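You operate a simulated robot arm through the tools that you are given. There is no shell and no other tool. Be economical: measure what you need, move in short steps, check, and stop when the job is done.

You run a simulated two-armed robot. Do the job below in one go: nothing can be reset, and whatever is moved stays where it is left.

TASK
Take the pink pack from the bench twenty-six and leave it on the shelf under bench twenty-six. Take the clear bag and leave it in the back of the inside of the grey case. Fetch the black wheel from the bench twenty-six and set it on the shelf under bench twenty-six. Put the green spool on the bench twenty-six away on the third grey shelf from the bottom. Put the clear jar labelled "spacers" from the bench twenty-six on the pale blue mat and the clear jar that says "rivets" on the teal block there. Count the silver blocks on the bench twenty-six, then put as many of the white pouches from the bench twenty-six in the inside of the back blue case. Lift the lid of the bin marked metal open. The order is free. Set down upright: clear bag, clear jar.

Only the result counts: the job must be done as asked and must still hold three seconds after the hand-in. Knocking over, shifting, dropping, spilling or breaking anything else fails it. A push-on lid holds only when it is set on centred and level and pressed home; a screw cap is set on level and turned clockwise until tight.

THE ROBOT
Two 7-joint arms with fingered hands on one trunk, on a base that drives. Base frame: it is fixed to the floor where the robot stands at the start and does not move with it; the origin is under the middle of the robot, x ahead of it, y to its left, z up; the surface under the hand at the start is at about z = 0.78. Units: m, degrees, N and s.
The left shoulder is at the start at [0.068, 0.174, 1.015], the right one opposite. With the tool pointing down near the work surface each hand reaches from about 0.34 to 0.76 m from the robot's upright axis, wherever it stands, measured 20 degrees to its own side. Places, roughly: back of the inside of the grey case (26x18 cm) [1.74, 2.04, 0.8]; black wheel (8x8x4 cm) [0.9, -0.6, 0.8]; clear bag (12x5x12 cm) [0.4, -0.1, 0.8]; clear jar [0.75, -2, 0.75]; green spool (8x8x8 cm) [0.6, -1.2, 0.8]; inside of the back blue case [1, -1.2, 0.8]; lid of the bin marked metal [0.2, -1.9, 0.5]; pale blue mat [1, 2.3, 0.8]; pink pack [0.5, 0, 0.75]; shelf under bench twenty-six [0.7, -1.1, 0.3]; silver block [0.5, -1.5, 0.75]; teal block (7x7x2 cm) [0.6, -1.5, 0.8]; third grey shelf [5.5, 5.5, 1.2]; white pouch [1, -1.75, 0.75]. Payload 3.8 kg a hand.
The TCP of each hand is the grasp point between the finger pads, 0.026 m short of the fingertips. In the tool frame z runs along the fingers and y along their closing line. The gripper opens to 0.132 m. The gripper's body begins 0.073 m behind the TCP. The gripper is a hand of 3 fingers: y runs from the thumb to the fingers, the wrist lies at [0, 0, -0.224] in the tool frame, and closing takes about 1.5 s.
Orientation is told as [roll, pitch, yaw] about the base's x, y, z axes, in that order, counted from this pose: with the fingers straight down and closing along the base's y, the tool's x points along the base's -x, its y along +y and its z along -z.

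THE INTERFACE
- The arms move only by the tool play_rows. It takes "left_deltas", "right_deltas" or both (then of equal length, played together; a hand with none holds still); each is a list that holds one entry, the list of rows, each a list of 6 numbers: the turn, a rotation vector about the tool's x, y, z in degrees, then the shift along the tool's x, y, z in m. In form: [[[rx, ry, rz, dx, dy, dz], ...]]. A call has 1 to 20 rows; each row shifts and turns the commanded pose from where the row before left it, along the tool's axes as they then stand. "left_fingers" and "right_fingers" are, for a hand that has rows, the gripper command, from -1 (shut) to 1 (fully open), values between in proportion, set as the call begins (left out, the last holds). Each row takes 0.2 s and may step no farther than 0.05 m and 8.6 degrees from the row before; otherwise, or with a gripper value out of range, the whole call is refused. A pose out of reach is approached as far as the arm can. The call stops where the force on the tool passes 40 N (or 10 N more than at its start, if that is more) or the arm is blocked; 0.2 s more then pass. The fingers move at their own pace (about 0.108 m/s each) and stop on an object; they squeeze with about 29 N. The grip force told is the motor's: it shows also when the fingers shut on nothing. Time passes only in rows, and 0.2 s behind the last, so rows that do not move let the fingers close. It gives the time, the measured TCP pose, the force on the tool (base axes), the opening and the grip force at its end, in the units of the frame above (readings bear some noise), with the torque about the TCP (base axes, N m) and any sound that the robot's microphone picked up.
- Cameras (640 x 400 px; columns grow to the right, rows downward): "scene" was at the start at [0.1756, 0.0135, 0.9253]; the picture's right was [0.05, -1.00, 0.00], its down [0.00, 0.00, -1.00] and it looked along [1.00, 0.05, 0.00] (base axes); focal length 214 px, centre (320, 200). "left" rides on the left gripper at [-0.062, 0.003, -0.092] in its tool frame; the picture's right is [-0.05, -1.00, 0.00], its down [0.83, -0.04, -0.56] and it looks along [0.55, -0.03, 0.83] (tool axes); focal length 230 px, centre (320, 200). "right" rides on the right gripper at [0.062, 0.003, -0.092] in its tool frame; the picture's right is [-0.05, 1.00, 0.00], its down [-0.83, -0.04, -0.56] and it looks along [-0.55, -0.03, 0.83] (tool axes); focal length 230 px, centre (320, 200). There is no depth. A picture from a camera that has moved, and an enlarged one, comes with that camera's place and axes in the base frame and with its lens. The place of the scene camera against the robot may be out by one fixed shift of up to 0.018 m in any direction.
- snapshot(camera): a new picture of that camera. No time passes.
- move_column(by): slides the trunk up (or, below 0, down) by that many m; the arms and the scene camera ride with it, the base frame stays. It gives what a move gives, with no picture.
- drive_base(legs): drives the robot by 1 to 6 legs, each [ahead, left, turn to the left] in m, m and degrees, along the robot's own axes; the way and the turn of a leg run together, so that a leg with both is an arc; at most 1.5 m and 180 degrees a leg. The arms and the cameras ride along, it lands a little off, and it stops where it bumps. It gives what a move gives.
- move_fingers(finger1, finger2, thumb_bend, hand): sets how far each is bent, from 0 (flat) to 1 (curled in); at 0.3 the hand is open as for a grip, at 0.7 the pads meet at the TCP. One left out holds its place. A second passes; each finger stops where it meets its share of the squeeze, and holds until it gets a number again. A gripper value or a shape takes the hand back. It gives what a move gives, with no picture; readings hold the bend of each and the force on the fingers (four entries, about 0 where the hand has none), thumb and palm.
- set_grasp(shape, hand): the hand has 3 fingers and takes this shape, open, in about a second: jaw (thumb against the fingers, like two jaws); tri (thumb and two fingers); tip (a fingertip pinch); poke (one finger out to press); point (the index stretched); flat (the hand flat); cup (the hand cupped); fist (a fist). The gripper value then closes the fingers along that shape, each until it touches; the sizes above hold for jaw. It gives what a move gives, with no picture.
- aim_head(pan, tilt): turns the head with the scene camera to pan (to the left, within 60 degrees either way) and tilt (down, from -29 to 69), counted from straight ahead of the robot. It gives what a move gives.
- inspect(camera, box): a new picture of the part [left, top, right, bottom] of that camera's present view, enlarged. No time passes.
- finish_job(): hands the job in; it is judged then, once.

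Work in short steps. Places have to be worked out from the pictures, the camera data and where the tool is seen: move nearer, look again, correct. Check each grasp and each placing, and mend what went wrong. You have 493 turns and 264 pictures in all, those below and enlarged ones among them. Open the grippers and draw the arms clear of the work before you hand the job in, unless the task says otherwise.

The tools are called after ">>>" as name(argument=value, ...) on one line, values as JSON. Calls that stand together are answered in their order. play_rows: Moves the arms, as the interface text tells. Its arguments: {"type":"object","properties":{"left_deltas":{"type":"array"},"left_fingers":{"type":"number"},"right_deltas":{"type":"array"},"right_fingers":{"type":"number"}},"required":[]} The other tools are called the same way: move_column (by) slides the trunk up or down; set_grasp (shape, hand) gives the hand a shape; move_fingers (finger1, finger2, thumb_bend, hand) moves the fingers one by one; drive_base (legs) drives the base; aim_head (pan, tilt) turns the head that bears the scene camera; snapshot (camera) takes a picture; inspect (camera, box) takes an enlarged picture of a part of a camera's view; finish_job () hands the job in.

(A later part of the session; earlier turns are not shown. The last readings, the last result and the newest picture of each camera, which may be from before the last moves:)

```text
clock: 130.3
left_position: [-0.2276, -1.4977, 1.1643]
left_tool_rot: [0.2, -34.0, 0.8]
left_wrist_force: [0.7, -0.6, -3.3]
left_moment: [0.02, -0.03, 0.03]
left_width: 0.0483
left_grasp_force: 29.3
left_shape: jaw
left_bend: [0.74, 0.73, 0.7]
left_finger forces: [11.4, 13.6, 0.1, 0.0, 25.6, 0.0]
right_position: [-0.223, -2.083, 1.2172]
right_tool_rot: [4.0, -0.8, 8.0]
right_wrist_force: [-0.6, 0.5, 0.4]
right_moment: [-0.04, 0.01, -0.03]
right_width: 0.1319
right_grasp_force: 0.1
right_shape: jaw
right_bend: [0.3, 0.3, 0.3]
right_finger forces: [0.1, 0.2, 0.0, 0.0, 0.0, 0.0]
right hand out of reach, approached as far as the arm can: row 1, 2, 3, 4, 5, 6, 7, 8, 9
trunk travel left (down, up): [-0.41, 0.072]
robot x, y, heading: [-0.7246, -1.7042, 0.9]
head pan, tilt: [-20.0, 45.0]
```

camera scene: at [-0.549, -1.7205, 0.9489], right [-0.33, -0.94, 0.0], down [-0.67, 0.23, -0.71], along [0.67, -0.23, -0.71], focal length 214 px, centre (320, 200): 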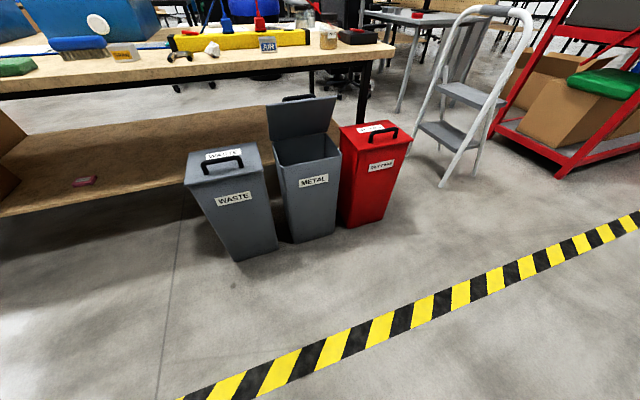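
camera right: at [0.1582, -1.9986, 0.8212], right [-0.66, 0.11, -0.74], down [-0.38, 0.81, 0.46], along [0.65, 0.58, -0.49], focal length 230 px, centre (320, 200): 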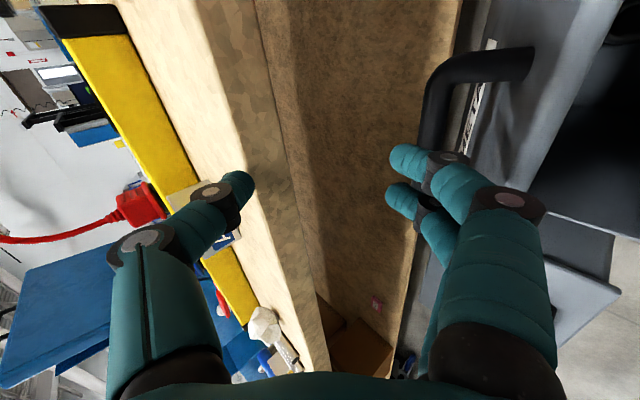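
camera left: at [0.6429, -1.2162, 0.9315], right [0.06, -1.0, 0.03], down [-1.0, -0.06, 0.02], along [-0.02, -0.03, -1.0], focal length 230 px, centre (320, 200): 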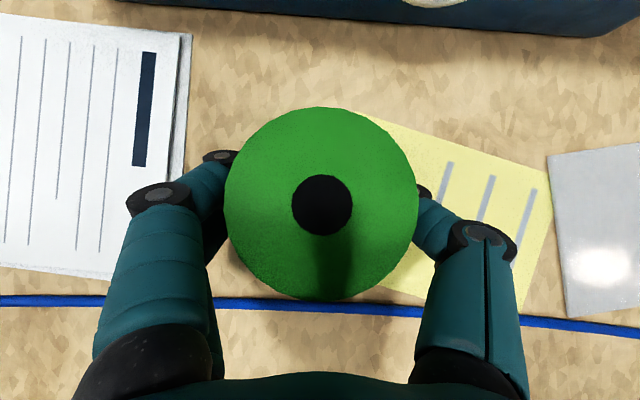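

Straighten the last few degrees and drive back to the left end of the bench for the bag.

>>> play_rows(right_deltas=[[[4, 0, 7.3, 0, 0.03, 0], [0, 0, 0, 0, 0.04, 0], [0, 0, 0, 0, 0.04, 0]]])

>>> drive_base(legs=[[0, 1.45, -0.8], [0, 0.25, 0], [0.55, 0, 0]])

>>> aim_head(pan=0, tilt=40)

>>> snapshot(camera="scene")

>>> snapshot(camera="right")

```text
clock: 131.1
left_position: [-0.2274, -1.4963, 1.1642]
left_tool_rot: [0.1, -34.0, 0.8]
left_wrist_force: [-0.9, 0.4, -2.8]
left_moment: [0.0, -0.04, 0.02]
left_width: 0.0486
left_grasp_force: 29.3
left_shape: jaw
left_bend: [0.74, 0.73, 0.7]
left_finger forces: [11.3, 13.6, 0.0, 0.0, 25.4, 0.0]
right_position: [-0.2371, -1.9778, 1.2148]
right_tool_rot: [0.0, -0.7, 0.6]
right_wrist_force: [-0.4, -0.7, 0.3]
right_moment: [-0.02, 0.01, 0.02]
right_width: 0.1318
right_grasp_force: 0.1
right_shape: jaw
right_bend: [0.3, 0.3, 0.3]
right_finger forces: [0.0, 0.0, 0.0, 0.0, 0.0, 0.0]
right hand out of reach, approached as far as the arm can: row 3
trunk travel left (down, up): [-0.41, 0.072]
robot x, y, heading: [-0.7261, -1.7099, 0.8]
head pan, tilt: [-20.0, 45.0]
```

```text
clock: 149.2
left_position: [0.3212, 0.1999, 1.1641]
left_tool_rot: [0.2, -34.0, -0.1]
left_wrist_force: [-1.0, 0.1, -2.7]
left_moment: [-0.01, 0.0, 0.01]
left_width: 0.0488
left_grasp_force: 29.4
left_shape: jaw
left_bend: [0.74, 0.73, 0.7]
left_finger forces: [11.2, 13.7, 0.1, 0.0, 25.4, 0.0]
right_position: [0.3029, -0.2819, 1.2148]
right_tool_rot: [0.0, -0.6, 0.1]
right_wrist_force: [0.4, -0.4, 0.3]
right_moment: [0.01, 0.01, -0.04]
right_width: 0.1316
right_grasp_force: 0.0
right_shape: jaw
right_bend: [0.3, 0.3, 0.3]
right_finger forces: [0.0, 0.0, 0.0, 0.0, 0.0, 0.0]
trunk travel left (down, up): [-0.41, 0.072]
robot x, y, heading: [-0.1806, 0.0063, -0.4]
head pan, tilt: [-20.0, 45.0]
```

```text
clock: 150.0
left_position: [0.3198, 0.1985, 1.1643]
left_tool_rot: [0.2, -33.8, -0.3]
left_wrist_force: [0.0, 0.5, -4.1]
left_moment: [-0.03, -0.01, -0.01]
left_width: 0.0482
left_grasp_force: 29.2
left_shape: jaw
left_bend: [0.74, 0.73, 0.7]
left_finger forces: [11.3, 13.6, 0.0, 0.0, 25.4, 0.0]
right_position: [0.3041, -0.2819, 1.2142]
right_tool_rot: [0.1, -0.6, 0.0]
right_wrist_force: [0.5, 0.5, -0.3]
right_moment: [-0.03, 0.0, -0.05]
right_width: 0.1319
right_grasp_force: 0.0
right_shape: jaw
right_bend: [0.3, 0.3, 0.3]
right_finger forces: [0.0, 0.1, 0.1, 0.0, 0.0, 0.0]
trunk travel left (down, up): [-0.41, 0.072]
robot x, y, heading: [-0.1784, -0.0043, -0.5]
head pan, tilt: [0.0, 40.0]
```

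```text
198 pictures are left
camera scene: at [0.0029, 0.0088, 0.9561], right [0.0, -1.0, 0.0], down [-0.64, 0.0, -0.77], along [0.77, 0.0, -0.64], focal length 214 px, centre (320, 200)
```

scene: 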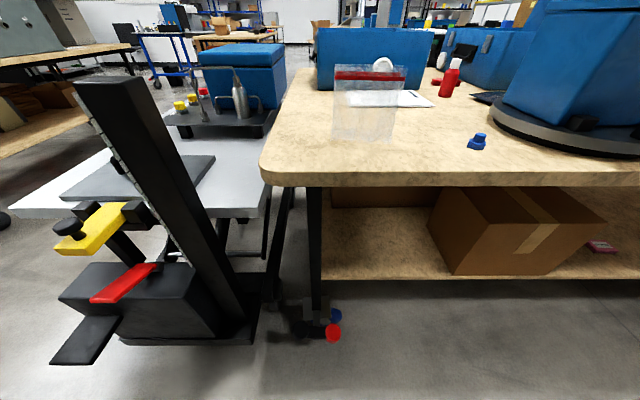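

```text
197 pictures are left
camera right: at [0.2404, -0.2776, 1.3054], right [0.05, 1.0, 0.0], down [0.82, -0.05, 0.56], along [0.56, -0.03, -0.83], focal length 230 px, centre (320, 200)
```

right: 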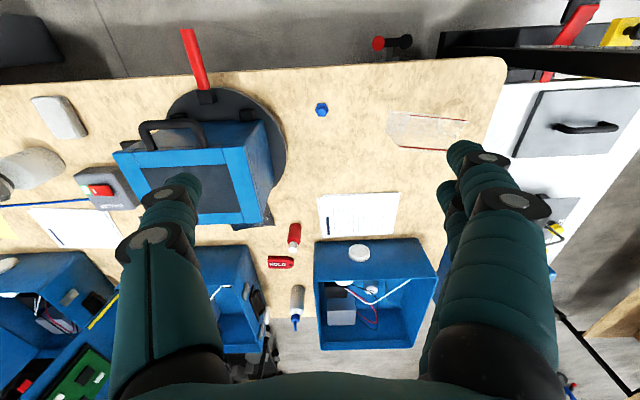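

The bag's zip rims lie along y (turned ~−8°), ~5 cm apart, centre ≈(0.383, −0.087), top z≈0.9. I bring the right hand above it and yaw it 82°.

>>> play_rows(right_deltas=[[[0, 0, 0, -0.016, 0.039, 0.022], [0, 0, 0, -0.016, 0.039, 0.022], [0, 0, 0, -0.016, 0.039, 0.022], [0, 0, 0, -0.016, 0.039, 0.022], [0, 0, 0, -0.016, 0.039, 0.022], [0, 0, -8.2, 0, 0, 0], [0, 0, -8.2, 0, 0, 0], [0, 0, -8.2, 0, 0, 0], [0, 0, -8.2, 0, 0, 0], [0, 0, -8.2, 0, 0, 0], [0, 0, -8.2, 0, 0, 0], [0, 0, -8.2, 0, 0, 0], [0, 0, -8.2, 0, 0, 0], [0, 0, -8.2, 0, 0, 0], [0, 0, -8.2, 0, 0, 0]]], left_deltas=[[[0, 0, 0, 0, 0.02, 0], [0, 0, 0, 0, 0.02, 0], [0, 0, 0, 0, 0.02, 0], [0, 0, 0, 0, 0.02, 0], [0, 0, 0, 0, 0, 0], [0, 0, 0, 0, 0, 0], [0, 0, 0, 0, 0, 0], [0, 0, 0, 0, 0, 0], [0, 0, 0, 0, 0, 0], [0, 0, 0, 0, 0, 0], [0, 0, 0, 0, 0, 0], [0, 0, 0, 0, 0, 0], [0, 0, 0, 0, 0, 0], [0, 0, 0, 0, 0, 0], [0, 0, 0, 0, 0, 0]]])

>>> snapshot(camera="right")

```text
clock: 153.2
left_position: [0.3201, 0.2788, 1.1651]
left_tool_rot: [0.1, -34.0, -0.1]
left_wrist_force: [0.0, 0.4, -2.5]
left_moment: [0.01, 0.01, 0.01]
left_width: 0.0481
left_grasp_force: 28.8
left_shape: jaw
left_bend: [0.74, 0.73, 0.7]
left_finger forces: [11.3, 13.8, 0.0, 0.0, 25.5, 0.1]
right_position: [0.2934, -0.2088, 1.1312]
right_tool_rot: [-0.7, -0.2, 82.0]
right_wrist_force: [-0.3, 0.4, -0.4]
right_moment: [-0.03, 0.01, -0.03]
right_width: 0.1316
right_grasp_force: 0.0
right_shape: jaw
right_bend: [0.3, 0.3, 0.3]
right_finger forces: [0.0, 0.0, 0.0, 0.0, 0.1, 0.1]
right hand out of reach, approached as far as the arm can: row 1, 2, 3, 4, 5
trunk travel left (down, up): [-0.41, 0.072]
robot x, y, heading: [-0.1821, -0.0007, 0.2]
head pan, tilt: [0.0, 40.0]
```

```text
196 pictures are left
camera right: at [0.2806, -0.2701, 1.2209], right [-0.98, 0.19, -0.01], down [0.15, 0.81, 0.56], along [0.12, 0.55, -0.83], focal length 230 px, centre (320, 200)
```

right: 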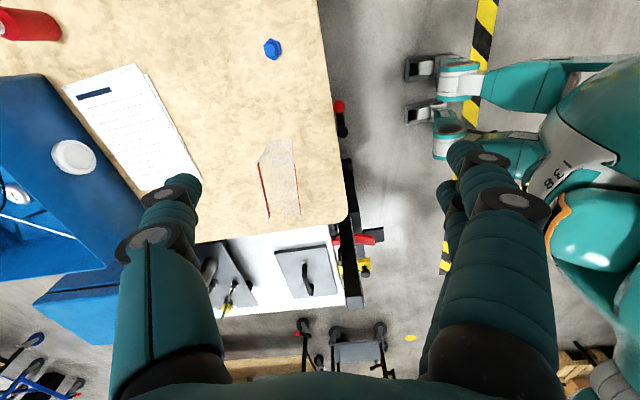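

Clear view: bag centre (0.386, −0.092), turned ~−9°. I move over it and down to z≈1.03.

>>> play_rows(right_deltas=[[[0, 0, 0, -0.0322, -0.019, 0.025], [0, 0, 0, -0.0322, -0.019, 0.025], [0, 0, 0, -0.0322, -0.019, 0.025], [0, 0, 0, -0.0322, -0.019, 0.025]]])

>>> snapshot(camera="right")

```text
clock: 154.2
left_position: [0.3208, 0.2782, 1.1641]
left_tool_rot: [0.2, -33.9, -0.3]
left_wrist_force: [0.9, 0.0, -2.9]
left_moment: [0.04, -0.02, 0.02]
left_width: 0.0482
left_grasp_force: 29.0
left_shape: jaw
left_bend: [0.74, 0.73, 0.7]
left_finger forces: [11.4, 13.7, 0.0, 0.1, 25.5, 0.0]
right_position: [0.3107, -0.2074, 1.0056]
right_tool_rot: [-0.6, -0.2, 81.9]
right_wrist_force: [0.0, 0.3, -0.4]
right_moment: [0.04, -0.01, 0.01]
right_width: 0.1318
right_grasp_force: 0.1
right_shape: jaw
right_bend: [0.3, 0.3, 0.3]
right_finger forces: [0.1, 0.0, 0.0, 0.0, 0.0, 0.0]
right hand out of reach, approached as far as the arm can: row 1, 2, 3, 4
trunk travel left (down, up): [-0.41, 0.072]
robot x, y, heading: [-0.1841, -0.0008, -0.2]
head pan, tilt: [0.0, 40.0]
```

```text
195 pictures are left
camera right: at [0.2978, -0.2682, 1.0963], right [-0.98, 0.19, -0.01], down [0.15, 0.81, 0.56], along [0.11, 0.55, -0.83], focal length 230 px, centre (320, 200)
```

right: 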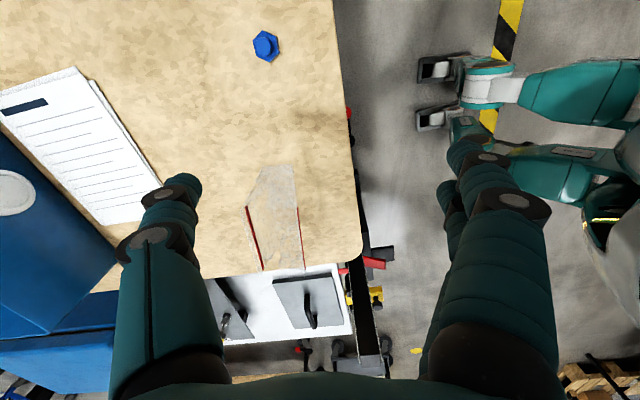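

The right hand can't cross that far inward, so I strafe the base left 0.13 and ahead 0.06.

>>> drive_base(legs=[[0.07, 0.13, 0]])

>>> snapshot(camera="right")

```text
clock: 156.0
left_position: [0.3906, 0.4079, 1.1641]
left_tool_rot: [0.1, -34.0, -0.1]
left_wrist_force: [0.5, -1.1, -4.0]
left_moment: [0.01, -0.03, -0.01]
left_width: 0.0485
left_grasp_force: 29.3
left_shape: jaw
left_bend: [0.74, 0.73, 0.7]
left_finger forces: [11.3, 13.7, 0.0, 0.0, 25.6, 0.0]
right_position: [0.3809, -0.0783, 1.0065]
right_tool_rot: [-0.6, -0.2, 82.2]
right_wrist_force: [-0.4, -0.2, -0.9]
right_moment: [-0.05, -0.02, 0.0]
right_width: 0.132
right_grasp_force: 0.1
right_shape: jaw
right_bend: [0.3, 0.3, 0.3]
right_finger forces: [0.0, 0.1, 0.0, 0.1, 0.1, 0.0]
trunk travel left (down, up): [-0.41, 0.072]
robot x, y, heading: [-0.1095, 0.1299, -0.1]
head pan, tilt: [0.0, 40.0]
```

```text
194 pictures are left
camera right: at [0.3678, -0.138, 1.0972], right [-0.98, 0.19, -0.01], down [0.15, 0.82, 0.56], along [0.12, 0.55, -0.83], focal length 230 px, centre (320, 200)
```

right: 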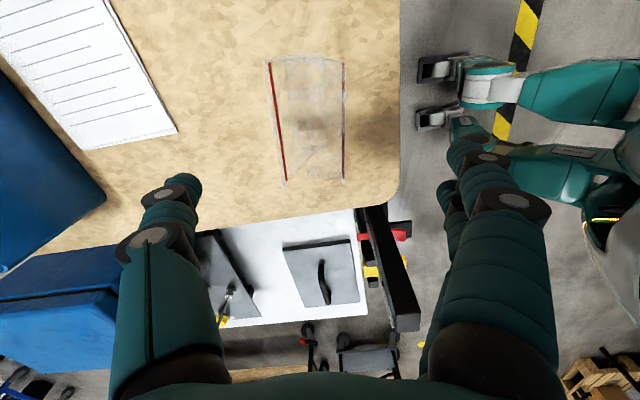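

Bag now right under the hand, centre (0.389, −0.087). I fine-adjust and descend to z≈0.85 straddling it.

>>> play_rows(right_deltas=[[[0, 0, 0, 0.0078, -0.009, 0], [0, 0, 0, 0, 0, 0.04], [0, 0, 0, 0, 0, 0.04], [0, 0, 0, 0, 0, 0.04], [0, 0, 0, 0, 0, 0.036]]])

>>> snapshot(camera="right")

>>> snapshot(camera="scene")

```text
clock: 157.2
left_position: [0.3906, 0.408, 1.1642]
left_tool_rot: [0.1, -34.0, -0.1]
left_wrist_force: [-0.6, 0.6, -2.5]
left_moment: [-0.01, 0.06, 0.02]
left_width: 0.0485
left_grasp_force: 28.7
left_shape: jaw
left_bend: [0.74, 0.73, 0.7]
left_finger forces: [11.2, 13.7, 0.0, 0.0, 25.6, 0.0]
right_position: [0.3849, -0.1044, 0.9019]
right_tool_rot: [-0.6, -0.2, 82.0]
right_wrist_force: [-0.4, -0.2, 0.4]
right_moment: [0.02, -0.02, 0.02]
right_width: 0.1317
right_grasp_force: 0.1
right_shape: jaw
right_bend: [0.3, 0.3, 0.3]
right_finger forces: [0.0, 0.1, 0.1, 0.0, 0.0, 0.1]
right hand out of reach, approached as far as the arm can: row 3, 4, 5
trunk travel left (down, up): [-0.41, 0.072]
robot x, y, heading: [-0.108, 0.1319, -0.2]
head pan, tilt: [0.0, 40.0]
```

```text
193 pictures are left
camera right: at [0.372, -0.164, 0.9939], right [-0.98, 0.19, -0.01], down [0.15, 0.82, 0.56], along [0.12, 0.55, -0.83], focal length 230 px, centre (320, 200)
```

right: 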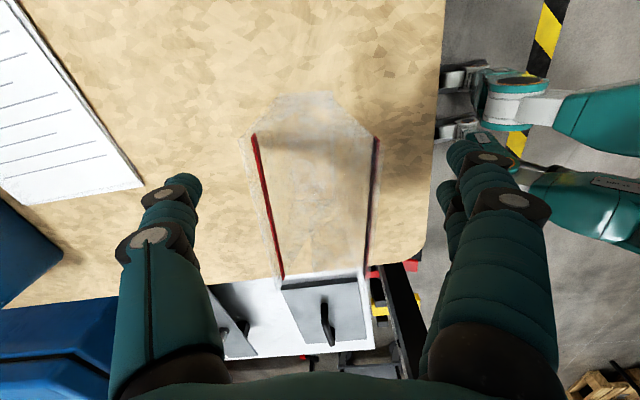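

```text
192 pictures are left
camera scene: at [0.0733, 0.1382, 0.9561], right [0.0, -1.0, 0.0], down [-0.64, 0.0, -0.77], along [0.77, 0.0, -0.64], focal length 214 px, centre (320, 200)
```

scene: 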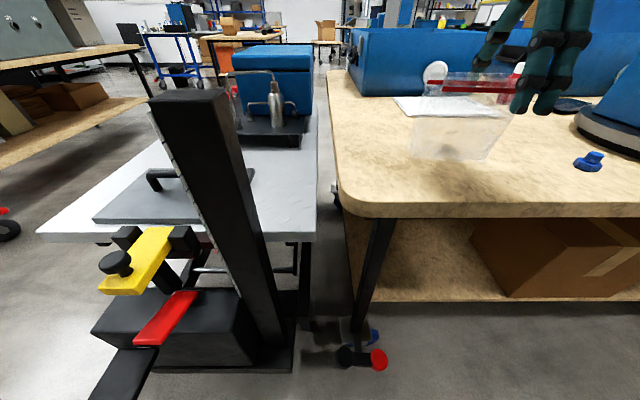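

The reach limit bites again; I raise the hand clear and shift the base another 0.1 left, then correct.

>>> play_rows(right_deltas=[[[0, 0, 0, 0, 0, -0.04], [0, 0, 0, 0, 0, -0.04], [0, 0, 0, 0.04, 0, -0.02], [0, 0, 0, 0.04, 0, 0]]])

>>> drive_base(legs=[[-0.02, 0.11, 0]])

>>> snapshot(camera="right")

```text
clock: 158.2
left_position: [0.392, 0.4082, 1.1646]
left_tool_rot: [0.3, -34.0, -0.1]
left_wrist_force: [-0.5, 0.2, -3.4]
left_moment: [0.0, 0.05, 0.0]
left_width: 0.0482
left_grasp_force: 29.0
left_shape: jaw
left_bend: [0.74, 0.73, 0.7]
left_finger forces: [11.2, 13.7, 0.0, 0.0, 25.5, 0.0]
right_position: [0.3711, -0.1848, 1.004]
right_tool_rot: [-0.6, -0.3, 82.0]
right_wrist_force: [-0.5, -0.2, 0.2]
right_moment: [0.0, 0.01, 0.01]
right_width: 0.1318
right_grasp_force: 0.2
right_shape: jaw
right_bend: [0.3, 0.3, 0.3]
right_finger forces: [0.0, 0.0, 0.1, 0.0, 0.1, 0.0]
trunk travel left (down, up): [-0.41, 0.072]
robot x, y, heading: [-0.1089, 0.13, -0.1]
head pan, tilt: [0.0, 40.0]
```

```text
clock: 159.8
left_position: [0.3712, 0.5166, 1.1638]
left_tool_rot: [0.1, -33.9, -0.1]
left_wrist_force: [0.0, -1.2, -3.9]
left_moment: [0.03, -0.01, 0.0]
left_width: 0.0481
left_grasp_force: 28.5
left_shape: jaw
left_bend: [0.74, 0.73, 0.7]
left_finger forces: [11.2, 13.7, 0.0, 0.0, 25.5, 0.0]
right_position: [0.353, -0.0752, 1.004]
right_tool_rot: [-0.6, -0.3, 81.9]
right_wrist_force: [0.2, 0.7, 0.6]
right_moment: [0.01, -0.03, 0.03]
right_width: 0.1319
right_grasp_force: 0.1
right_shape: jaw
right_bend: [0.3, 0.3, 0.3]
right_finger forces: [0.1, 0.0, 0.0, 0.0, 0.0, 0.0]
trunk travel left (down, up): [-0.41, 0.072]
robot x, y, heading: [-0.1271, 0.2363, -0.3]
head pan, tilt: [0.0, 40.0]
```

```text
191 pictures are left
camera right: at [0.3396, -0.1346, 1.0946], right [-0.98, 0.19, -0.01], down [0.15, 0.82, 0.56], along [0.12, 0.55, -0.83], focal length 230 px, centre (320, 200)
```

right: 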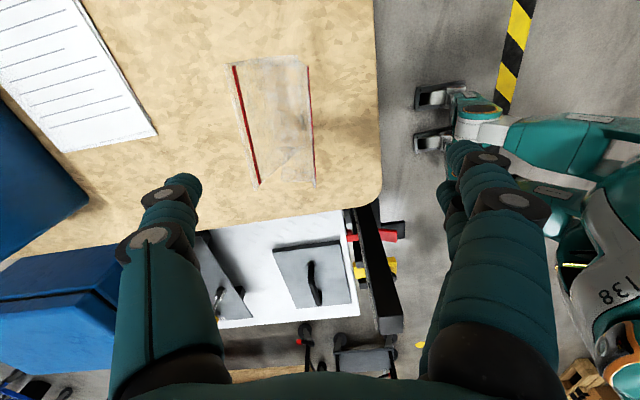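

Correct by (+0.036, −0.012) and descend to 0.85.

>>> play_rows(right_deltas=[[[0, 0, 0, 0.0069, -0.0373, 0], [0, 0, 0, 0, 0, 0.04], [0, 0, 0, 0, 0, 0.04], [0, 0, 0, 0, 0, 0.04], [0, 0, 0, 0, 0, 0.034]]])

>>> snapshot(camera="right")

```text
clock: 161.0
left_position: [0.3709, 0.5166, 1.1636]
left_tool_rot: [0.2, -33.9, -0.2]
left_wrist_force: [-0.3, -1.0, -3.3]
left_moment: [0.0, 0.03, 0.01]
left_width: 0.0484
left_grasp_force: 28.6
left_shape: jaw
left_bend: [0.74, 0.73, 0.7]
left_finger forces: [11.1, 13.7, 0.1, 0.0, 25.5, 0.0]
right_position: [0.3904, -0.0862, 0.8514]
right_tool_rot: [-0.5, -0.2, 82.0]
right_wrist_force: [0.2, 0.2, -0.1]
right_moment: [-0.02, -0.03, 0.02]
right_width: 0.1321
right_grasp_force: 0.1
right_shape: jaw
right_bend: [0.3, 0.3, 0.3]
right_finger forces: [0.0, 0.0, 0.0, 0.1, 0.0, 0.0]
trunk travel left (down, up): [-0.41, 0.072]
robot x, y, heading: [-0.1313, 0.2358, 0.0]
head pan, tilt: [0.0, 40.0]
```

```text
190 pictures are left
camera right: at [0.3779, -0.1467, 0.9414], right [-0.98, 0.19, -0.01], down [0.15, 0.82, 0.56], along [0.12, 0.55, -0.83], focal length 230 px, centre (320, 200)
```

right: 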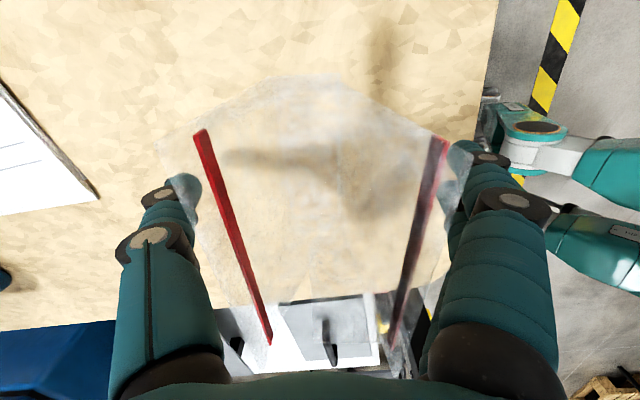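

The bag stands between the fingers without contact. Closing.

>>> play_rows(right_deltas=[[[0, 0, 0, 0, 0, 0], [0, 0, 0, 0, 0, 0], [0, 0, 0, 0, 0, 0], [0, 0, 0, 0, 0, 0], [0, 0, 0, 0, 0, 0], [0, 0, 0, 0, 0, 0], [0, 0, 0, 0, 0, 0]]], right_fingers=-1)

>>> snapshot(camera="right")

>>> snapshot(camera="scene")

```text
clock: 162.6
left_position: [0.3699, 0.5171, 1.1643]
left_tool_rot: [0.2, -34.1, -0.1]
left_wrist_force: [0.3, -0.1, -4.1]
left_moment: [-0.01, 0.02, -0.03]
left_width: 0.048
left_grasp_force: 29.0
left_shape: jaw
left_bend: [0.74, 0.73, 0.7]
left_finger forces: [11.2, 13.8, 0.1, 0.0, 25.5, 0.1]
right_position: [0.3903, -0.0862, 0.8501]
right_tool_rot: [-0.6, -0.1, 81.9]
right_wrist_force: [-0.2, 0.1, 0.9]
right_moment: [0.02, 0.03, 0.0]
right_width: 0.0225
right_grasp_force: 29.0
right_shape: jaw
right_bend: [0.7, 0.7, 0.7]
right_finger forces: [12.2, 12.1, 0.0, 0.0, 25.9, 0.0]
trunk travel left (down, up): [-0.41, 0.072]
robot x, y, heading: [-0.1278, 0.2419, -0.1]
head pan, tilt: [0.0, 40.0]
```

```text
189 pictures are left
camera right: at [0.3775, -0.1464, 0.942], right [-0.98, 0.19, -0.01], down [0.15, 0.82, 0.56], along [0.12, 0.55, -0.83], focal length 230 px, centre (320, 200)
```

right: 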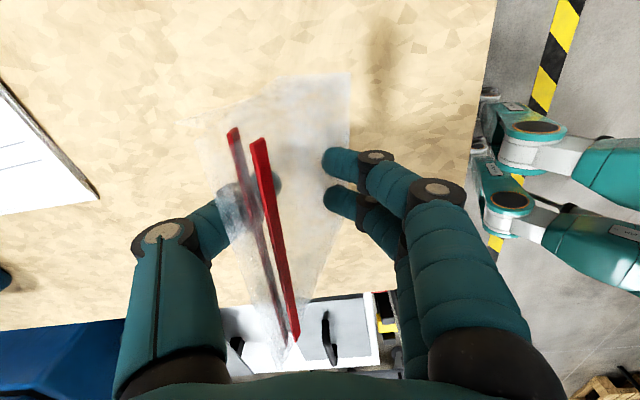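

```text
188 pictures are left
camera scene: at [0.0537, 0.2476, 0.9561], right [0.0, -1.0, 0.0], down [-0.64, 0.0, -0.77], along [0.77, 0.0, -0.64], focal length 214 px, centre (320, 200)
```

scene: 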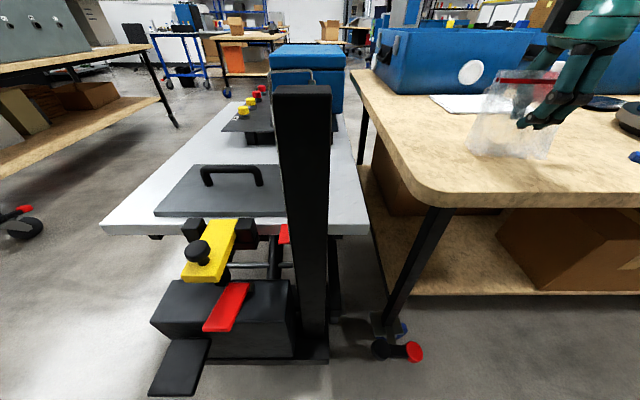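

The bag is soft and now pinched (2 cm). I lift it gently.

>>> play_rows(right_deltas=[[[0, 0, 0, 0, 0, -0.02], [0, 0, 0, 0, 0, -0.03], [0, 0, 0, 0, 0, -0.03], [0, 0, 0, 0, 0, -0.03], [0, 0, 0, 0, 0, -0.03]]])

>>> snapshot(camera="scene")

```text
clock: 163.8
left_position: [0.3708, 0.5181, 1.164]
left_tool_rot: [0.2, -33.9, -0.1]
left_wrist_force: [-0.5, 0.4, -3.9]
left_moment: [0.01, -0.03, 0.02]
left_width: 0.0481
left_grasp_force: 29.4
left_shape: jaw
left_bend: [0.74, 0.73, 0.7]
left_finger forces: [11.2, 13.8, 0.0, 0.1, 25.5, 0.0]
right_position: [0.3878, -0.0866, 0.9929]
right_tool_rot: [-0.6, -0.2, 81.9]
right_wrist_force: [0.0, 0.3, -0.9]
right_moment: [-0.01, -0.01, -0.01]
right_width: 0.0224
right_grasp_force: 29.1
right_shape: jaw
right_bend: [0.7, 0.7, 0.7]
right_finger forces: [12.0, 11.8, 0.0, 0.1, 25.9, 0.1]
trunk travel left (down, up): [-0.41, 0.072]
robot x, y, heading: [-0.1296, 0.2394, -0.3]
head pan, tilt: [0.0, 40.0]
```

```text
187 pictures are left
camera scene: at [0.0535, 0.2477, 0.9561], right [0.0, -1.0, 0.0], down [-0.64, 0.0, -0.77], along [0.77, 0.0, -0.64], focal length 214 px, centre (320, 200)
```

scene: 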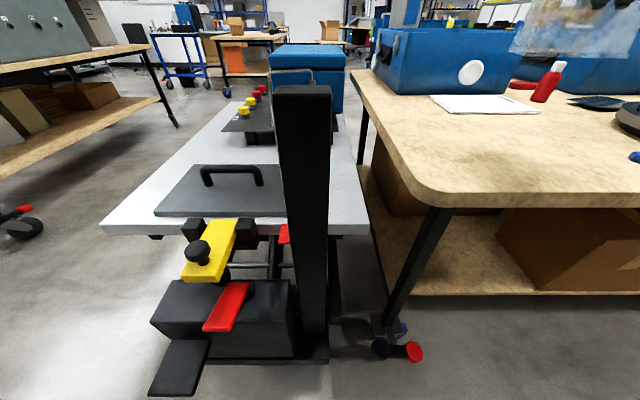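

Bag is light and secure. I raise everything, back out and head toward the grey-case bench along the corridor.

>>> move_column(by=0.07)

>>> play_rows(right_deltas=[[[0, 0, 0, 0.02, 0, -0.04], [0, 0, 0, 0.02, 0, -0.04], [0, 0, 0, 0.02, 0, -0.04]]])

>>> drive_base(legs=[[-0.55, 0, 0], [0, 1.0, 0]])

>>> aim_head(pan=10, tilt=20)

>>> snapshot(camera="scene")

```text
clock: 164.9
left_position: [0.372, 0.5185, 1.2329]
left_tool_rot: [0.3, -33.8, -0.1]
left_wrist_force: [-0.1, -0.2, -4.0]
left_moment: [-0.04, -0.01, -0.01]
left_width: 0.0484
left_grasp_force: 28.8
left_shape: jaw
left_bend: [0.74, 0.73, 0.7]
left_finger forces: [11.3, 13.7, 0.0, 0.0, 25.4, 0.1]
right_position: [0.3821, -0.0876, 1.0947]
right_tool_rot: [-4.6, -0.7, 81.9]
right_wrist_force: [-0.2, 0.5, -0.5]
right_moment: [-0.02, 0.0, 0.0]
right_width: 0.0228
right_grasp_force: 29.4
right_shape: jaw
right_bend: [0.7, 0.7, 0.7]
right_finger forces: [12.0, 11.8, 0.0, 0.0, 25.8, 0.0]
trunk travel left (down, up): [-0.48, 0.002]
robot x, y, heading: [-0.126, 0.2419, -0.2]
head pan, tilt: [0.0, 40.0]
```

```text
clock: 165.7
left_position: [0.3709, 0.5172, 1.2347]
left_tool_rot: [0.2, -34.0, -0.1]
left_wrist_force: [0.1, -0.1, -3.0]
left_moment: [0.0, 0.0, 0.01]
left_width: 0.0484
left_grasp_force: 28.6
left_shape: jaw
left_bend: [0.74, 0.73, 0.7]
left_finger forces: [11.2, 13.6, 0.0, 0.0, 25.3, 0.0]
right_position: [0.3623, -0.1477, 1.2155]
right_tool_rot: [-4.7, -0.8, 82.0]
right_wrist_force: [-0.8, 1.0, -0.9]
right_moment: [-0.03, 0.03, -0.03]
right_width: 0.0226
right_grasp_force: 29.1
right_shape: jaw
right_bend: [0.7, 0.7, 0.7]
right_finger forces: [12.0, 11.9, 0.0, 0.0, 25.8, 0.0]
trunk travel left (down, up): [-0.48, 0.002]
robot x, y, heading: [-0.125, 0.2391, -0.3]
head pan, tilt: [0.0, 40.0]
```

```text
clock: 177.6
left_position: [-0.1935, 1.5337, 1.2334]
left_tool_rot: [0.2, -34.0, 0.8]
left_wrist_force: [0.0, -0.9, -4.9]
left_moment: [-0.03, -0.02, 0.02]
left_width: 0.0482
left_grasp_force: 29.0
left_shape: jaw
left_bend: [0.74, 0.73, 0.7]
left_finger forces: [11.2, 13.6, 0.0, 0.0, 25.3, 0.1]
right_position: [-0.189, 0.8684, 1.2135]
right_tool_rot: [-4.7, -0.9, 82.8]
right_wrist_force: [-0.5, 0.2, 0.0]
right_moment: [0.0, 0.04, 0.0]
right_width: 0.0227
right_grasp_force: 29.3
right_shape: jaw
right_bend: [0.7, 0.7, 0.7]
right_finger forces: [11.9, 11.8, 0.0, 0.0, 25.8, 0.1]
trunk travel left (down, up): [-0.48, 0.002]
robot x, y, heading: [-0.689, 1.2476, 0.7]
head pan, tilt: [0.0, 40.0]
```

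```text
clock: 178.4
left_position: [-0.1929, 1.5326, 1.2341]
left_tool_rot: [0.2, -34.0, 0.7]
left_wrist_force: [0.5, -0.1, -3.5]
left_moment: [0.0, -0.05, 0.0]
left_width: 0.0483
left_grasp_force: 28.9
left_shape: jaw
left_bend: [0.74, 0.73, 0.7]
left_finger forces: [11.2, 13.6, 0.1, 0.0, 25.3, 0.1]
right_position: [-0.1902, 0.8697, 1.2133]
right_tool_rot: [-4.8, -0.8, 82.8]
right_wrist_force: [-0.8, 0.4, -0.7]
right_moment: [0.01, 0.02, -0.01]
right_width: 0.0226
right_grasp_force: 29.3
right_shape: jaw
right_bend: [0.7, 0.7, 0.7]
right_finger forces: [12.0, 11.8, 0.1, 0.1, 25.8, 0.0]
trunk travel left (down, up): [-0.48, 0.002]
robot x, y, heading: [-0.6876, 1.2482, 1.1]
head pan, tilt: [10.0, 20.0]
```

```text
186 pictures are left
camera scene: at [-0.4906, 1.275, 1.0837], right [0.19, -0.98, 0.0], down [-0.34, -0.06, -0.94], along [0.92, 0.17, -0.34], focal length 214 px, centre (320, 200)
```

scene: 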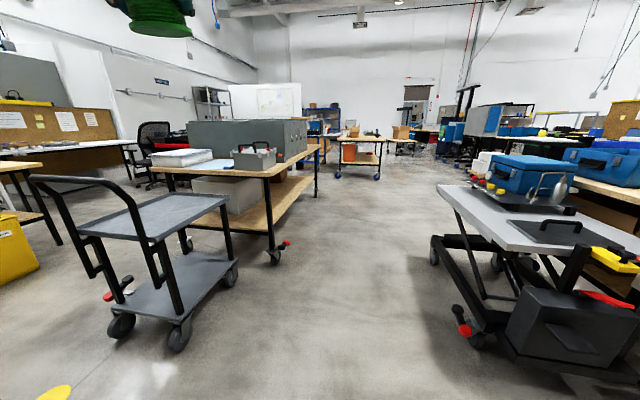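

The corridor is clear. I drive along it to x≈0.8 and look at the bench from closer.

>>> drive_base(legs=[[1.4, 0, -1.0]])

>>> aim_head(pan=45, tilt=25)

>>> snapshot(camera="scene")

```text
clock: 185.4
left_position: [1.2166, 1.5401, 1.2345]
left_tool_rot: [0.2, -34.0, 0.2]
left_wrist_force: [-0.4, -0.2, -2.0]
left_moment: [-0.01, -0.02, 0.0]
left_width: 0.0482
left_grasp_force: 28.9
left_shape: jaw
left_bend: [0.74, 0.73, 0.7]
left_finger forces: [11.3, 13.6, 0.0, 0.0, 25.3, 0.0]
right_position: [1.213, 0.8772, 1.2128]
right_tool_rot: [-4.8, -0.8, 82.3]
right_wrist_force: [0.0, -0.3, -0.4]
right_moment: [-0.01, 0.0, 0.02]
right_width: 0.0225
right_grasp_force: 29.0
right_shape: jaw
right_bend: [0.7, 0.7, 0.7]
right_finger forces: [12.0, 11.8, 0.0, 0.0, 25.8, 0.1]
trunk travel left (down, up): [-0.48, 0.002]
robot x, y, heading: [0.7157, 1.2579, 0.1]
head pan, tilt: [10.0, 20.0]
```

```text
clock: 186.4
left_position: [1.2155, 1.5399, 1.2345]
left_tool_rot: [0.3, -34.1, 0.2]
left_wrist_force: [0.8, -0.7, -2.8]
left_moment: [0.01, 0.03, 0.01]
left_width: 0.048
left_grasp_force: 28.8
left_shape: jaw
left_bend: [0.74, 0.73, 0.7]
left_finger forces: [11.3, 13.6, 0.0, 0.1, 25.3, 0.0]
right_position: [1.2138, 0.8758, 1.2139]
right_tool_rot: [-4.7, -0.7, 82.3]
right_wrist_force: [-0.1, 0.0, -0.5]
right_moment: [0.0, -0.01, -0.01]
right_width: 0.0225
right_grasp_force: 28.7
right_shape: jaw
right_bend: [0.7, 0.7, 0.7]
right_finger forces: [12.0, 11.7, 0.0, 0.0, 25.8, 0.0]
trunk travel left (down, up): [-0.48, 0.002]
robot x, y, heading: [0.7172, 1.2578, 0.0]
head pan, tilt: [45.0, 25.0]
```

```text
185 pictures are left
camera scene: at [0.888, 1.3333, 1.0757], right [0.71, -0.7, 0.0], down [-0.3, -0.3, -0.91], along [0.64, 0.64, -0.42], focal length 214 px, centre (320, 200)
```

scene: 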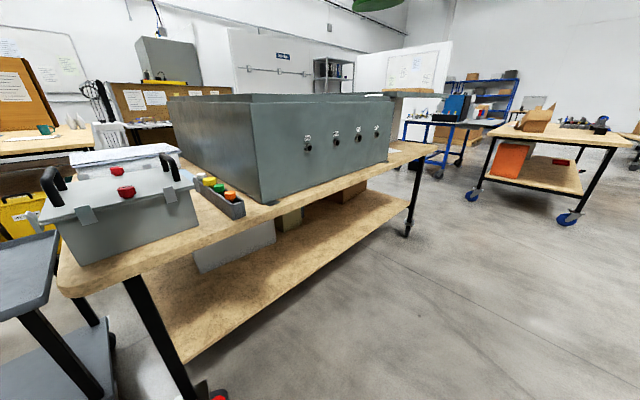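

The large grey case (x 1.18–1.94, front y≈1.87, rim z≈1.1) holds the target region. I drive on to x≈1.65 and turn left to face it.

>>> drive_base(legs=[[0.93, 0, 0], [0, 0, 90]])

>>> aim_head(pan=0, tilt=35)

>>> snapshot(camera="scene")

>>> snapshot(camera="right")

```text
clock: 195.2
left_position: [1.3688, 1.7539, 1.2335]
left_tool_rot: [0.3, -33.9, 90.7]
left_wrist_force: [0.2, 0.3, -2.8]
left_moment: [-0.01, 0.0, -0.03]
left_width: 0.048
left_grasp_force: 28.9
left_shape: jaw
left_bend: [0.74, 0.73, 0.7]
left_finger forces: [10.9, 13.7, 0.0, 0.0, 25.3, 0.0]
right_position: [2.0315, 1.7586, 1.213]
right_tool_rot: [-4.7, -0.9, 172.8]
right_wrist_force: [0.1, 0.2, -0.2]
right_moment: [-0.02, 0.03, 0.0]
right_width: 0.0223
right_grasp_force: 29.0
right_shape: jaw
right_bend: [0.7, 0.7, 0.7]
right_finger forces: [11.9, 11.6, 0.1, 0.0, 25.5, 0.1]
trunk travel left (down, up): [-0.48, 0.002]
robot x, y, heading: [1.6546, 1.2591, 90.7]
head pan, tilt: [45.0, 25.0]
```

```text
clock: 196.3
left_position: [1.3687, 1.7553, 1.2336]
left_tool_rot: [0.2, -33.9, 90.7]
left_wrist_force: [-0.2, 0.3, -2.9]
left_moment: [-0.01, -0.02, 0.0]
left_width: 0.0485
left_grasp_force: 29.0
left_shape: jaw
left_bend: [0.74, 0.73, 0.7]
left_finger forces: [10.8, 13.7, 0.0, 0.1, 25.3, 0.1]
right_position: [2.0326, 1.7586, 1.2136]
right_tool_rot: [-4.8, -0.8, 172.8]
right_wrist_force: [1.1, -0.2, 0.3]
right_moment: [0.01, -0.01, 0.0]
right_width: 0.0221
right_grasp_force: 29.2
right_shape: jaw
right_bend: [0.7, 0.7, 0.7]
right_finger forces: [12.0, 11.8, 0.1, 0.0, 25.5, 0.0]
trunk travel left (down, up): [-0.48, 0.002]
robot x, y, heading: [1.6545, 1.2577, 90.7]
head pan, tilt: [0.0, 35.0]
```

```text
184 pictures are left
camera scene: at [1.6493, 1.465, 1.06], right [1.0, 0.01, 0.0], down [0.01, -0.57, -0.82], along [-0.01, 0.82, -0.57], focal length 214 px, centre (320, 200)
```

scene: 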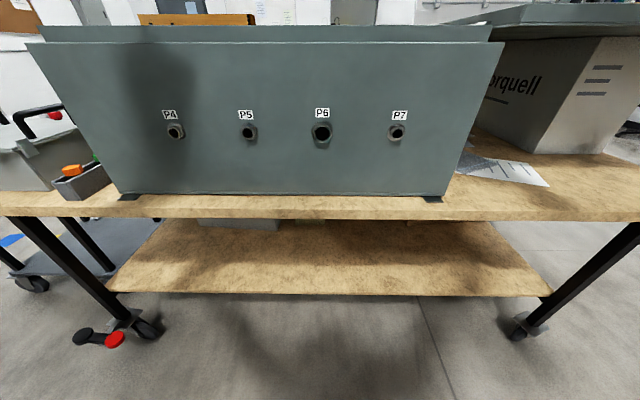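

```text
183 pictures are left
camera right: at [2.0937, 1.7405, 1.3031], right [-0.18, -0.98, -0.08], down [-0.82, 0.1, 0.57], along [-0.55, 0.17, -0.82], focal length 230 px, centre (320, 200)
```

right: 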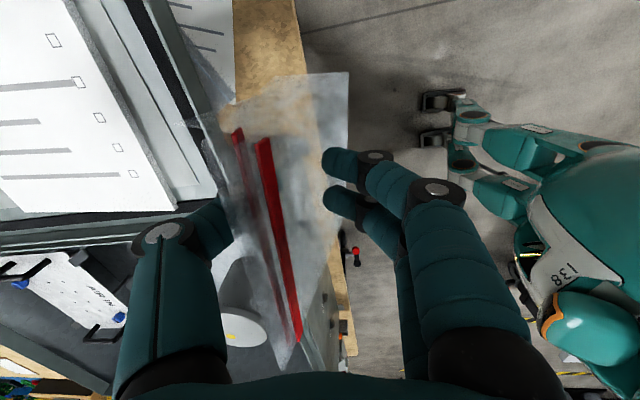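

It's a deep open-topped enclosure with its lid opened to +x, so the "back" is the +x (hinge) side. I strafe left so the right hand comes over x≈1.8, then look inside.

>>> drive_base(legs=[[0, 0.24, -0.7], [0.12, 0, 0]])

>>> snapshot(camera="right")

>>> snapshot(camera="left")

>>> aim_head(pan=-25, tilt=25)

>>> snapshot(camera="scene")

```text
clock: 199.9
left_position: [1.1309, 1.8738, 1.2354]
left_tool_rot: [0.2, -34.1, 90.2]
left_wrist_force: [0.0, -0.1, -2.9]
left_moment: [0.0, 0.04, 0.0]
left_width: 0.0481
left_grasp_force: 29.2
left_shape: jaw
left_bend: [0.74, 0.73, 0.7]
left_finger forces: [10.9, 13.6, 0.1, 0.0, 25.2, 0.0]
right_position: [1.7949, 1.8709, 1.2146]
right_tool_rot: [-4.8, -0.8, 172.3]
right_wrist_force: [-0.9, 0.3, -0.6]
right_moment: [-0.03, -0.01, -0.03]
right_width: 0.0221
right_grasp_force: 28.8
right_shape: jaw
right_bend: [0.7, 0.7, 0.7]
right_finger forces: [11.9, 11.6, 0.1, 0.0, 25.6, 0.1]
trunk travel left (down, up): [-0.48, 0.002]
robot x, y, heading: [1.4133, 1.3775, 90.2]
head pan, tilt: [0.0, 35.0]
```

```text
182 pictures are left
camera right: at [1.8561, 1.853, 1.3041], right [-0.19, -0.98, -0.08], down [-0.82, 0.11, 0.57], along [-0.55, 0.17, -0.82], focal length 230 px, centre (320, 200)
```

right: 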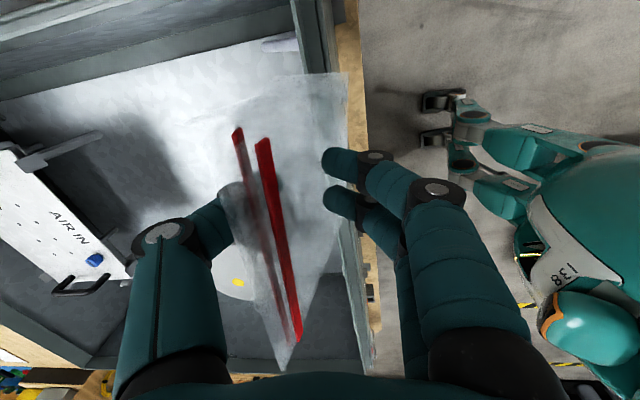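

```text
181 pictures are left
camera left: at [1.1287, 1.8735, 1.3457], right [1.0, 0.05, 0.03], down [0.05, -1.0, -0.01], along [0.03, 0.01, -1.0], focal length 230 px, centre (320, 200)
```

left: 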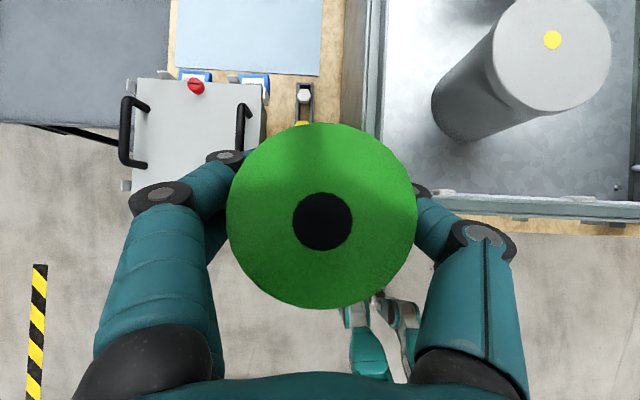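

```text
clock: 200.8
left_position: [1.1307, 1.8751, 1.235]
left_tool_rot: [0.2, -34.0, 90.1]
left_wrist_force: [0.7, -0.5, -3.6]
left_moment: [0.05, -0.01, -0.01]
left_width: 0.0483
left_grasp_force: 28.2
left_shape: jaw
left_bend: [0.74, 0.73, 0.7]
left_finger forces: [10.8, 13.7, 0.1, 0.0, 25.3, 0.1]
right_position: [1.7953, 1.8711, 1.2138]
right_tool_rot: [-4.6, -0.7, 172.3]
right_wrist_force: [-0.1, 0.2, -0.9]
right_moment: [0.01, 0.0, 0.02]
right_width: 0.0222
right_grasp_force: 29.4
right_shape: jaw
right_bend: [0.7, 0.7, 0.7]
right_finger forces: [11.8, 11.7, 0.1, 0.1, 25.6, 0.1]
trunk travel left (down, up): [-0.48, 0.002]
robot x, y, heading: [1.4142, 1.3779, 90.1]
head pan, tilt: [-25.0, 25.0]
```

```text
180 pictures are left
camera scene: at [1.448, 1.578, 1.0758], right [0.91, -0.42, 0.0], down [-0.18, -0.38, -0.91], along [0.38, 0.82, -0.42], focal length 214 px, centre (320, 200)
```

scene: 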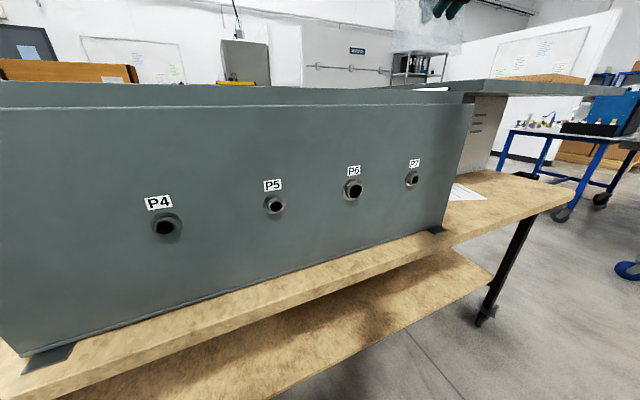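

The floor at the target looks free. I must know how the forearm slopes relative to the rim, so I look up at the right arm.

>>> aim_head(pan=-35, tilt=-20)

>>> snapshot(camera="scene")

```text
clock: 201.9
left_position: [1.1306, 1.8748, 1.2344]
left_tool_rot: [0.2, -34.0, 90.2]
left_wrist_force: [-0.4, -0.4, -2.8]
left_moment: [0.0, -0.01, -0.01]
left_width: 0.0482
left_grasp_force: 28.9
left_shape: jaw
left_bend: [0.74, 0.73, 0.7]
left_finger forces: [10.9, 13.6, 0.0, 0.0, 25.3, 0.0]
right_position: [1.7953, 1.8727, 1.2131]
right_tool_rot: [-4.8, -0.8, 172.3]
right_wrist_force: [0.0, -0.1, 0.9]
right_moment: [0.0, -0.01, -0.03]
right_width: 0.0222
right_grasp_force: 29.3
right_shape: jaw
right_bend: [0.7, 0.7, 0.7]
right_finger forces: [12.0, 11.6, 0.0, 0.0, 25.7, 0.0]
trunk travel left (down, up): [-0.48, 0.002]
robot x, y, heading: [1.4114, 1.38, 90.4]
head pan, tilt: [-35.0, -20.0]
```

```text
179 pictures are left
camera scene: at [1.4529, 1.557, 1.1453], right [0.82, -0.57, 0.0], down [0.19, 0.28, -0.94], along [0.54, 0.77, 0.34], focal length 214 px, centre (320, 200)
```

scene: 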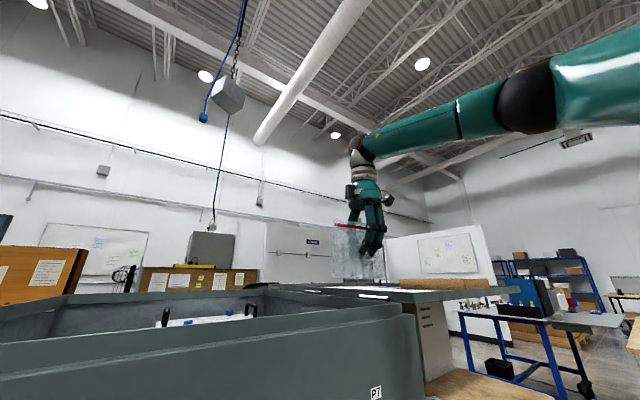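

The elbow rides high, which should let the forearm clear the rim. I drive 0.1 closer and position the bag above the target.

>>> drive_base(legs=[[0.1, 0, -0.2]])

>>> play_rows(right_deltas=[[[0, 0, 0, -0.032, -0.031, 0], [0, 0, 0, -0.032, -0.031, 0], [-4.6, 0, 0, 0, 0, 0]]])

>>> snapshot(camera="scene")

>>> snapshot(camera="right")

```text
clock: 203.1
left_position: [1.1326, 1.9751, 1.2357]
left_tool_rot: [0.2, -34.0, 90.0]
left_wrist_force: [0.0, 0.1, -2.9]
left_moment: [0.0, -0.01, 0.02]
left_width: 0.0482
left_grasp_force: 28.8
left_shape: jaw
left_bend: [0.74, 0.73, 0.7]
left_finger forces: [11.0, 13.6, 0.1, 0.0, 25.2, 0.1]
right_position: [1.7969, 1.9691, 1.2141]
right_tool_rot: [-4.8, -0.9, 172.1]
right_wrist_force: [0.3, -0.5, -0.1]
right_moment: [0.01, -0.02, -0.02]
right_width: 0.0219
right_grasp_force: 29.0
right_shape: jaw
right_bend: [0.7, 0.7, 0.7]
right_finger forces: [11.9, 11.8, 0.0, 0.0, 25.7, 0.0]
trunk travel left (down, up): [-0.48, 0.002]
robot x, y, heading: [1.4119, 1.4778, 90.1]
head pan, tilt: [-35.0, -20.0]
```

```text
clock: 203.9
left_position: [1.1319, 1.9755, 1.2347]
left_tool_rot: [0.2, -33.9, 89.9]
left_wrist_force: [-0.3, -0.7, -3.2]
left_moment: [0.0, 0.01, 0.02]
left_width: 0.0479
left_grasp_force: 29.3
left_shape: jaw
left_bend: [0.74, 0.73, 0.7]
left_finger forces: [11.1, 13.8, 0.0, 0.0, 25.4, 0.0]
right_position: [1.79, 1.9797, 1.2143]
right_tool_rot: [-4.7, -0.9, 172.1]
right_wrist_force: [0.5, 0.6, -0.3]
right_moment: [-0.01, -0.01, -0.04]
right_width: 0.0222
right_grasp_force: 28.9
right_shape: jaw
right_bend: [0.7, 0.7, 0.7]
right_finger forces: [11.9, 11.7, 0.1, 0.0, 25.6, 0.0]
right hand out of reach, approached as far as the arm can: row 1, 2, 3
trunk travel left (down, up): [-0.48, 0.002]
robot x, y, heading: [1.4118, 1.4782, 89.8]
head pan, tilt: [-35.0, -20.0]
```

```text
178 pictures are left
camera scene: at [1.4533, 1.6562, 1.1453], right [0.82, -0.57, 0.0], down [0.2, 0.28, -0.94], along [0.54, 0.77, 0.34], focal length 214 px, centre (320, 200)
```

scene: 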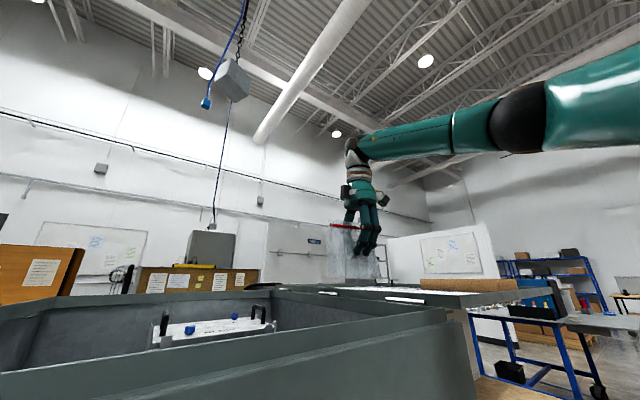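

```text
177 pictures are left
camera right: at [1.8511, 1.9605, 1.3038], right [-0.19, -0.98, -0.08], down [-0.81, 0.11, 0.57], along [-0.55, 0.17, -0.82], focal length 230 px, centre (320, 200)
```

right: 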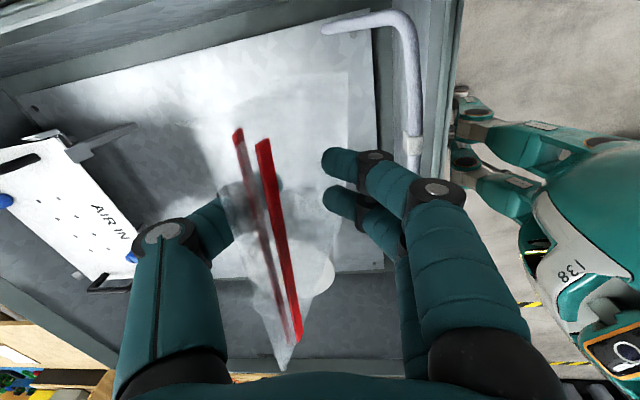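

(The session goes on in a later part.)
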